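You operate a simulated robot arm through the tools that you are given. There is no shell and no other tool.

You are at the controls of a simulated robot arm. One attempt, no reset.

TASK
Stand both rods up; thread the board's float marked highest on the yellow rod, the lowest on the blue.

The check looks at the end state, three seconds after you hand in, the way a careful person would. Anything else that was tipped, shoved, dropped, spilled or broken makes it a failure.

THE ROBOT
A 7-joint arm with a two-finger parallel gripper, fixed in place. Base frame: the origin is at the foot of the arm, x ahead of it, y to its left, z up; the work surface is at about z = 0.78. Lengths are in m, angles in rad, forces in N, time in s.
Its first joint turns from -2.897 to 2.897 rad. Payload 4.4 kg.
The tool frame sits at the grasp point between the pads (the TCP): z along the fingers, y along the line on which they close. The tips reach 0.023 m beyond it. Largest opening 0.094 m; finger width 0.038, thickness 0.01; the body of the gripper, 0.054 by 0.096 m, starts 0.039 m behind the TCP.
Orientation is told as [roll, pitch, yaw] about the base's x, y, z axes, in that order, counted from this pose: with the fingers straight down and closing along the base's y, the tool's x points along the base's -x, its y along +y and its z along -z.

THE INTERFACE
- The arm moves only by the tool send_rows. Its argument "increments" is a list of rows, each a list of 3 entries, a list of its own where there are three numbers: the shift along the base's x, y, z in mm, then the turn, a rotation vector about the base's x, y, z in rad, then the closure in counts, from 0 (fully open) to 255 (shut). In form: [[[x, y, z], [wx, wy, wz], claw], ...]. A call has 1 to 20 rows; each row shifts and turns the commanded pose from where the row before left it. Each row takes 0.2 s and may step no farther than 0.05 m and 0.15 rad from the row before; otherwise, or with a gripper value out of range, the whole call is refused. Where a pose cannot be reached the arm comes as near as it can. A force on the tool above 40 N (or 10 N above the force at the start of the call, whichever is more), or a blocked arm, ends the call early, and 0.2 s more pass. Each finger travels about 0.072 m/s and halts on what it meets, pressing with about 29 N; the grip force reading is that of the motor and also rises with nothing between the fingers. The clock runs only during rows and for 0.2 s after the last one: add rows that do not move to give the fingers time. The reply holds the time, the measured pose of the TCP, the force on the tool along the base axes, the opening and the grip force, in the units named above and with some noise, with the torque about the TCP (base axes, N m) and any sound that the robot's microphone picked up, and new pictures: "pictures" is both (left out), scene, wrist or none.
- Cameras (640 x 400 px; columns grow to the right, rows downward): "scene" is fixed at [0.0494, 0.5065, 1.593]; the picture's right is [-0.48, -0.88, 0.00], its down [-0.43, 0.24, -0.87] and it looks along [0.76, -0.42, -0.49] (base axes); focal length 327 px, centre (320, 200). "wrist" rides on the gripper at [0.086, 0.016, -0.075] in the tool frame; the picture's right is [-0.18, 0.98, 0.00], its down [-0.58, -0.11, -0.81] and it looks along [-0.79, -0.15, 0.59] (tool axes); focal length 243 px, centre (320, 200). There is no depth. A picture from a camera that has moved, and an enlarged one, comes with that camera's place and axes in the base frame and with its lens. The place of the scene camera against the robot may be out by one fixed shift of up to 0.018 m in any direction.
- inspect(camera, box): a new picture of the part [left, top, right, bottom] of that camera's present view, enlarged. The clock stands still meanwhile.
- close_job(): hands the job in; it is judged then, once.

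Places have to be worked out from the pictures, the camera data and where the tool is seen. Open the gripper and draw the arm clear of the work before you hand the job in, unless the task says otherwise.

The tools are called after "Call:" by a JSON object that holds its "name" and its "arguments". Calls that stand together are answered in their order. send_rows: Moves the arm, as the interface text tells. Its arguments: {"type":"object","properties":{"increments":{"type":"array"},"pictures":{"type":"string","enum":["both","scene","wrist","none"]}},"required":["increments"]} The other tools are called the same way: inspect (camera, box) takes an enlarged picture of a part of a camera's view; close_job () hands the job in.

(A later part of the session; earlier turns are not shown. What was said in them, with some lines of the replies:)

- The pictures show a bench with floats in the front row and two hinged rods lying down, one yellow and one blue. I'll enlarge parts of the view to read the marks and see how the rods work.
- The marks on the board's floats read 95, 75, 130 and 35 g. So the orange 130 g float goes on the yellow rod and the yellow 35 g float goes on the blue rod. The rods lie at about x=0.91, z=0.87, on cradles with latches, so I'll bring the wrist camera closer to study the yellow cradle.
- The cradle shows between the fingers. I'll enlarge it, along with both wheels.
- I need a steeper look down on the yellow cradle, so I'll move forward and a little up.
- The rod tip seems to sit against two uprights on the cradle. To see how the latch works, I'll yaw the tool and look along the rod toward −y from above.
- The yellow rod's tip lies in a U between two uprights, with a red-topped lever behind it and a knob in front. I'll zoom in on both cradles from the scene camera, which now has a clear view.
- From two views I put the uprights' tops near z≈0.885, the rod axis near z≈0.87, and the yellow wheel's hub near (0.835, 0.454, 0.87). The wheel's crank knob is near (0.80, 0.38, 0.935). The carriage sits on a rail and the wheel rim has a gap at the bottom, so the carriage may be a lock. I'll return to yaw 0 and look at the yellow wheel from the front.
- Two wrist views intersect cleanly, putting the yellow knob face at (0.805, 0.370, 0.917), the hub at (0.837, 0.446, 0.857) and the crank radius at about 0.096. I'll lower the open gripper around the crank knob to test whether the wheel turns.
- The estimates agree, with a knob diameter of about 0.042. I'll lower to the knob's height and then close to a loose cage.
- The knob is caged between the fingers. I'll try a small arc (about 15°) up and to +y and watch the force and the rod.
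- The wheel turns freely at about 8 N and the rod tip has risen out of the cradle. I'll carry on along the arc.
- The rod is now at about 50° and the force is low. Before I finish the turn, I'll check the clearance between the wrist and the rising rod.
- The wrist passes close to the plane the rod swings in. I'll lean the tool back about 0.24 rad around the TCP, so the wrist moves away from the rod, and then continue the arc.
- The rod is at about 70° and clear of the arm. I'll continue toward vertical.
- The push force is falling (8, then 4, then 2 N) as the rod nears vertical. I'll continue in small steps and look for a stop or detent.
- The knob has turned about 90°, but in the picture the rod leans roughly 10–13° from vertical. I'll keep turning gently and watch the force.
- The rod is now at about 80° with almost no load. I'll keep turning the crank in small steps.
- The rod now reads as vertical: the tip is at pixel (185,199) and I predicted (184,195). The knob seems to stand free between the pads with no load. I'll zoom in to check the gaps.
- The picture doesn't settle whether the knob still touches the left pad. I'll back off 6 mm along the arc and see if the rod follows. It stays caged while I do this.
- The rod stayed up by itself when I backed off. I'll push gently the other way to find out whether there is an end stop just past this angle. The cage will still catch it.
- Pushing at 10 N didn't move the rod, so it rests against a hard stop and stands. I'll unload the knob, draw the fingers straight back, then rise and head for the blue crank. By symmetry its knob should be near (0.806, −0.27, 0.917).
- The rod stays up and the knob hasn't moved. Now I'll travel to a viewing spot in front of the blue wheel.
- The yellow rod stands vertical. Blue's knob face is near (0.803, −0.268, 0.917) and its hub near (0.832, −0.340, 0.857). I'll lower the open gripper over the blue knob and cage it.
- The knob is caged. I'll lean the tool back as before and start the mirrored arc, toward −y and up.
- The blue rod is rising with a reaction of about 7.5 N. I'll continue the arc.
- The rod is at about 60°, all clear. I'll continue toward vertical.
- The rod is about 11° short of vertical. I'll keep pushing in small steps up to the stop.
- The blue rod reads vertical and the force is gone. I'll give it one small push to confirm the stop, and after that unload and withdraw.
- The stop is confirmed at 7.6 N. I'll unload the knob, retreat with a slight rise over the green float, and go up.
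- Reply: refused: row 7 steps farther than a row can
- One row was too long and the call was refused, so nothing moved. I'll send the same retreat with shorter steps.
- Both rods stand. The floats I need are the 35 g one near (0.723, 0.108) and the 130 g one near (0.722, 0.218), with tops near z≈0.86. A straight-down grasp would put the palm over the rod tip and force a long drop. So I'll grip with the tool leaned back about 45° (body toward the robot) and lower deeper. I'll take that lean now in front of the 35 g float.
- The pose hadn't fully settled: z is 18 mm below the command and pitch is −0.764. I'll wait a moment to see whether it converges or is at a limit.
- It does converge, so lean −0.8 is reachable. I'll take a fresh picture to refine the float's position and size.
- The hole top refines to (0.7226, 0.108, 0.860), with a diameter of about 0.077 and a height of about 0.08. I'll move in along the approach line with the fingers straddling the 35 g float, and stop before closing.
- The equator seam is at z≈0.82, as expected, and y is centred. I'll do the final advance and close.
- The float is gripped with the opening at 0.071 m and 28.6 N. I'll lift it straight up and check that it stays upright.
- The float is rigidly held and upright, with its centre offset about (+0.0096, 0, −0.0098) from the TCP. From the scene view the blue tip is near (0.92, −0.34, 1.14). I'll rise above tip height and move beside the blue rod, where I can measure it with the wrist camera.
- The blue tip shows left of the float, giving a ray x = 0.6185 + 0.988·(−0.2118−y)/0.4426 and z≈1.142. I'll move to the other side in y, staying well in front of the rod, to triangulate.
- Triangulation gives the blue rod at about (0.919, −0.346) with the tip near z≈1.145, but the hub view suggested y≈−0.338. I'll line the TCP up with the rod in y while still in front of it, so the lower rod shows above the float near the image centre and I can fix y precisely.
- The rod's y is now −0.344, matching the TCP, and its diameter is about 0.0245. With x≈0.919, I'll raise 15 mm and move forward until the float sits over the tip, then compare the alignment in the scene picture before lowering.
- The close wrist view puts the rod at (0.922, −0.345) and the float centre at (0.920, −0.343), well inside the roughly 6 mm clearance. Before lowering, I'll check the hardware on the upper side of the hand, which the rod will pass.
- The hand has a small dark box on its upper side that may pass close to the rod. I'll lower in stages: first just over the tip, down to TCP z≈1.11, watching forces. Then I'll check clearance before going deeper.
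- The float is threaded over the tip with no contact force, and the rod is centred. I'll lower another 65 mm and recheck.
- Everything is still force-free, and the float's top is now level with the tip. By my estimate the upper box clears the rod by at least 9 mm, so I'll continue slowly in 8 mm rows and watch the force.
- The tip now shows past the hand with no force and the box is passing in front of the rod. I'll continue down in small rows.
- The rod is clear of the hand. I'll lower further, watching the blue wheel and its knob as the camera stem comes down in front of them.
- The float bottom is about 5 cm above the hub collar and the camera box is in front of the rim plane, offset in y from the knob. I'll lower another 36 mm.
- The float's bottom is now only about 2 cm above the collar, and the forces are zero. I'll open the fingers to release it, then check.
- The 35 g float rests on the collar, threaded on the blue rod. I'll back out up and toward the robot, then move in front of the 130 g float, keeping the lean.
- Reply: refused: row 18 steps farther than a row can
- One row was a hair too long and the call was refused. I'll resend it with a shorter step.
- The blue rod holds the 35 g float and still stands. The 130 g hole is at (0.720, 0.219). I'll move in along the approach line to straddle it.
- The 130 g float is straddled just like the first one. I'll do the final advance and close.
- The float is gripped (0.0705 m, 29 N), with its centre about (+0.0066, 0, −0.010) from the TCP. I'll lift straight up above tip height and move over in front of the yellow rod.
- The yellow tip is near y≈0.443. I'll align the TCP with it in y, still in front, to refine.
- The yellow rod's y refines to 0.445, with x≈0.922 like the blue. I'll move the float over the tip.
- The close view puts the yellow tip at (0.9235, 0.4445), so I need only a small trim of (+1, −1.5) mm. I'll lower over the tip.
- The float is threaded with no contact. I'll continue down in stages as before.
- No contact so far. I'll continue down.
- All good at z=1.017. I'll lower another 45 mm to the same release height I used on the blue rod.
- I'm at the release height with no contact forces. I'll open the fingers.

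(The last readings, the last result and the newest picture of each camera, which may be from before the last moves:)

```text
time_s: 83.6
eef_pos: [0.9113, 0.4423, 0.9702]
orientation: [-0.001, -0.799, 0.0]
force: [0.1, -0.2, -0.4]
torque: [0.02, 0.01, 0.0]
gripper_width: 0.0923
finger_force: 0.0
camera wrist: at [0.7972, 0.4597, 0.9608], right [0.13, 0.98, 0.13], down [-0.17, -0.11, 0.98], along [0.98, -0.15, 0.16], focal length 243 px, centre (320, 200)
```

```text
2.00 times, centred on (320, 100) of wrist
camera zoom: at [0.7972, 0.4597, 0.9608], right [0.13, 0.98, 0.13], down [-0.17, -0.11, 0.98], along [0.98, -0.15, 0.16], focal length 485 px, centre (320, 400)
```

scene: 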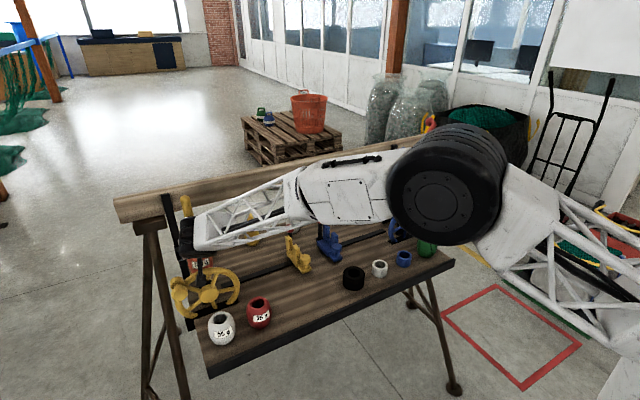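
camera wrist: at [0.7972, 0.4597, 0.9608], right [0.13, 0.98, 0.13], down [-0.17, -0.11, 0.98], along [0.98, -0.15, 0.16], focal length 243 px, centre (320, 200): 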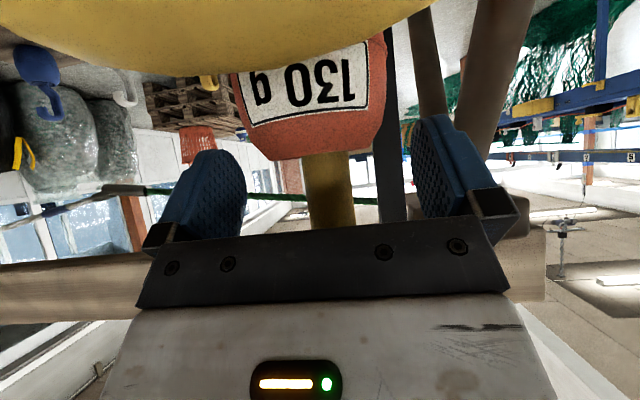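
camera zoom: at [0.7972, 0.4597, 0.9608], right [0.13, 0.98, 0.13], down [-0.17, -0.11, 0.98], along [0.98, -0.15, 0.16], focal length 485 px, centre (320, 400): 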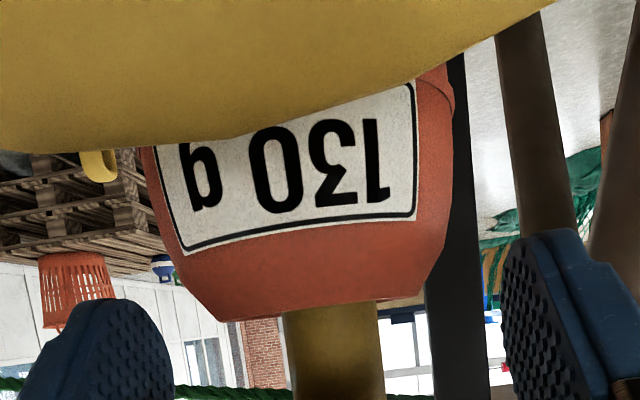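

The 130 g float sits on the yellow collar. I'll back out up and toward the robot, then draw the arm clear.

Call:
{"name": "send_rows", "arguments": {"increments": [[[-15, 0, 17], [0, 0, 0], 0], [[-20, 0, 22], [0, 0, 0], 0], [[-25, 0, 25], [0, 0, 0], 0], [[-30, 0, 25], [0, 0, 0], 0], [[-35, -10, 20], [0, 0, 0], 0], [[-35, -20, 20], [0, 0.1, 0], 0], [[-30, -30, 20], [0, 0.1, 0], 0], [[-20, -40, 10], [0, 0.1, 0], 0], [[-20, -40, 10], [0, 0.1, 0], 0], [[-20, -40, 10], [0, 0.1, 0], 0], [[-20, -40, 10], [0, 0.1, 0], 0], [[-10, -45, 10], [0, 0.1, 0], 0], [[-10, -45, 10], [0, 0.1, 0], 0], [[0, -45, 10], [0, 0, 0], 0], [[0, -45, 10], [0, 0, 0], 0], [[0, -45, 0], [0, 0, 0], 0], [[0, 0, 0], [0, 0, 0], 0], [[0, 0, 0], [0, 0, 0], 0]], "pictures": "both"}}

Call:
{"name": "inspect", "arguments": {"camera": "scene", "box": [150, 180, 290, 330]}}

Call:
{"name": "inspect", "arguments": {"camera": "scene", "box": [310, 130, 480, 290]}}

```text
time_s: 87.4
eef_pos: [0.6193, 0.0045, 1.1987]
orientation: [0.0, 0.0, -0.001]
force: [0.4, -0.3, 0.3]
torque: [-0.01, -0.01, -0.02]
gripper_width: 0.0942
finger_force: 0.1
camera wrist: at [0.5321, 0.0213, 1.2739], right [0.18, 0.98, 0.0], down [0.58, -0.11, 0.81], along [0.79, -0.15, -0.59], focal length 243 px, centre (320, 200)
```

scene: 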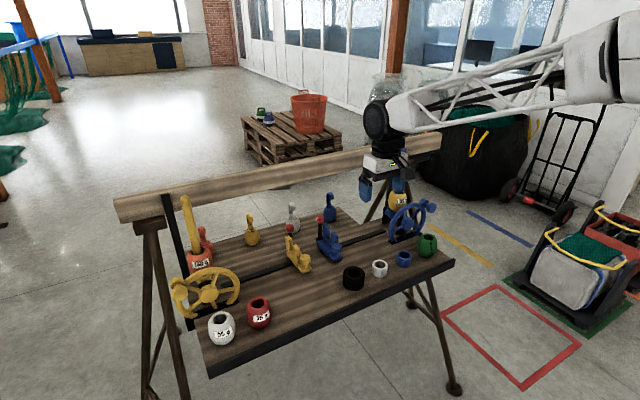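
wrist: 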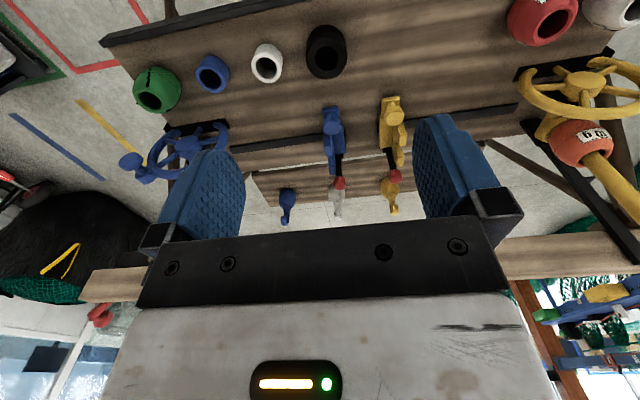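

```text
2.67 times, centred on (220, 255) of scene
camera zoom: at [0.0494, 0.5065, 1.593], right [-0.48, -0.88, 0.0], down [-0.43, 0.24, -0.87], along [0.76, -0.42, -0.49], focal length 872 px, centre (587, 53)
```

zoom: 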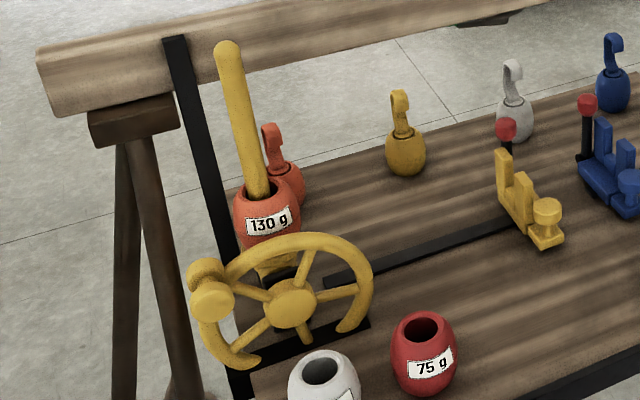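

```text
2.50 times, centred on (395, 210) of scene
camera zoom: at [0.0494, 0.5065, 1.593], right [-0.48, -0.88, 0.0], down [-0.43, 0.24, -0.87], along [0.76, -0.42, -0.49], focal length 817 px, centre (132, 175)
```

zoom: 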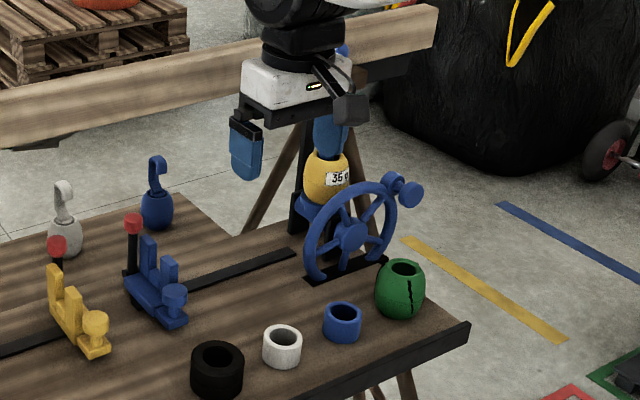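

Both rods stand with the right floats: 130 g on yellow and 35 g on blue. Everything else looks untouched. I'll lift the arm further clear and check once more that both rods hold.

Call:
{"name": "send_rows", "arguments": {"increments": [[[-10, 20, 40], [0, 0, 0], 0], [[-10, 20, 40], [0, 0, 0], 0], [[-10, 20, 40], [0, 0, 0], 0], [[-10, 20, 40], [0, 0, 0], 0], [[-10, 20, 0], [0, 0, 0], 0], [[-20, 20, 0], [0, 0, 0], 0], [[0, 0, 0], [0, 0, 0], 0], [[0, 0, 0], [0, 0, 0], 0], [[0, 0, 0], [0, 0, 0], 0], [[0, 0, 0], [0, 0, 0], 0], [[0, 0, 0], [0, 0, 0], 0], [[0, 0, 0], [0, 0, 0], 0], [[0, 0, 0], [0, 0, 0], 0], [[0, 0, 0], [0, 0, 0], 0], [[0, 0, 0], [0, 0, 0], 0]], "pictures": "both"}}

Call:
{"name": "inspect", "arguments": {"camera": "scene", "box": [160, 130, 480, 350]}}

```text
time_s: 90.6
eef_pos: [0.5517, 0.1167, 1.3631]
orientation: [-0.001, 0.0, 0.001]
force: [-0.2, 0.1, -0.6]
torque: [0.0, -0.03, -0.02]
gripper_width: 0.0938
finger_force: 0.1
camera wrist: at [0.466, 0.134, 1.4366], right [0.18, 0.98, 0.0], down [0.58, -0.11, 0.81], along [0.79, -0.15, -0.59], focal length 243 px, centre (320, 200)
```

scene: 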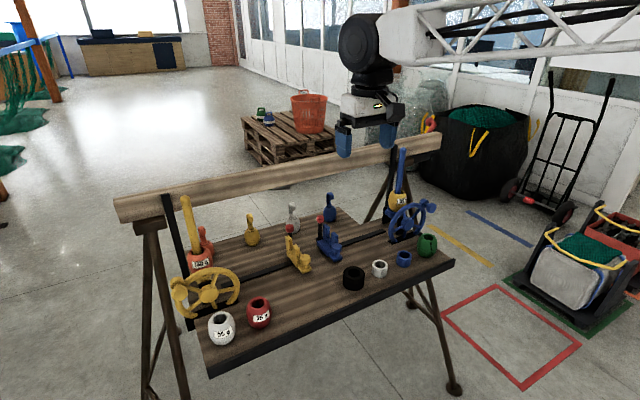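
wrist: 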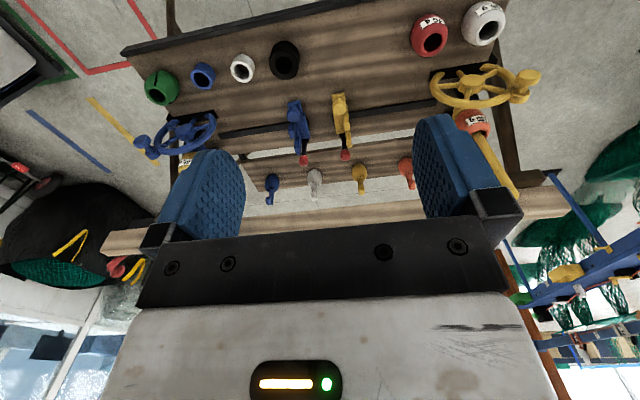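

```text
1.82 times, centred on (320, 240) of scene
camera zoom: at [0.0494, 0.5065, 1.593], right [-0.48, -0.88, 0.0], down [-0.43, 0.24, -0.87], along [0.76, -0.42, -0.49], focal length 594 px, centre (320, 127)
```

zoom: 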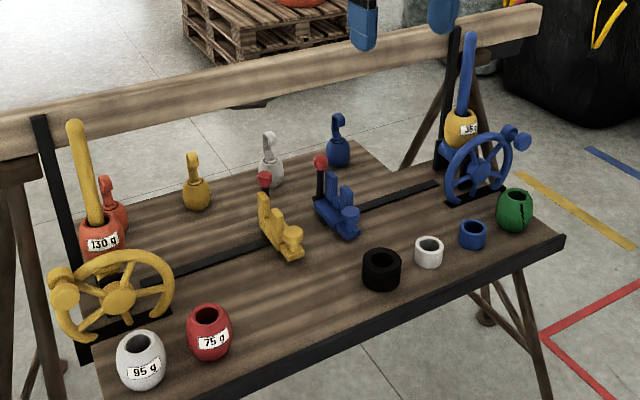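

Both rods have stayed upright, with the 130 g float on yellow and the 35 g float on blue. Everything else is in its place, the gripper is open and the arm is clear. I'm handing in.

Call:
{"name": "close_job", "arguments": {}}

```text
The job is handed in.
```

Both rods are standing. The 130 g float, the board's highest mark, is on the yellow rod. The 35 g float, the lowest, is on the blue rod.

I raised each rod by its crank until it met a hard stop, and each stayed up on its own after release. In the last pictures both were still vertical, with the floats resting on the hub collars. Each float slid the last few centimetres down its rod when I let go.

The other floats, the rings and the cradle levers looked unmoved. I read the highest and lowest from the four marked floats on the board: 35, 75, 95 and 130 g. The cracked green float and the three rings showed no mark in any view. The gripper is open and the arm is clear. The job is handed in, but no check result has come back.
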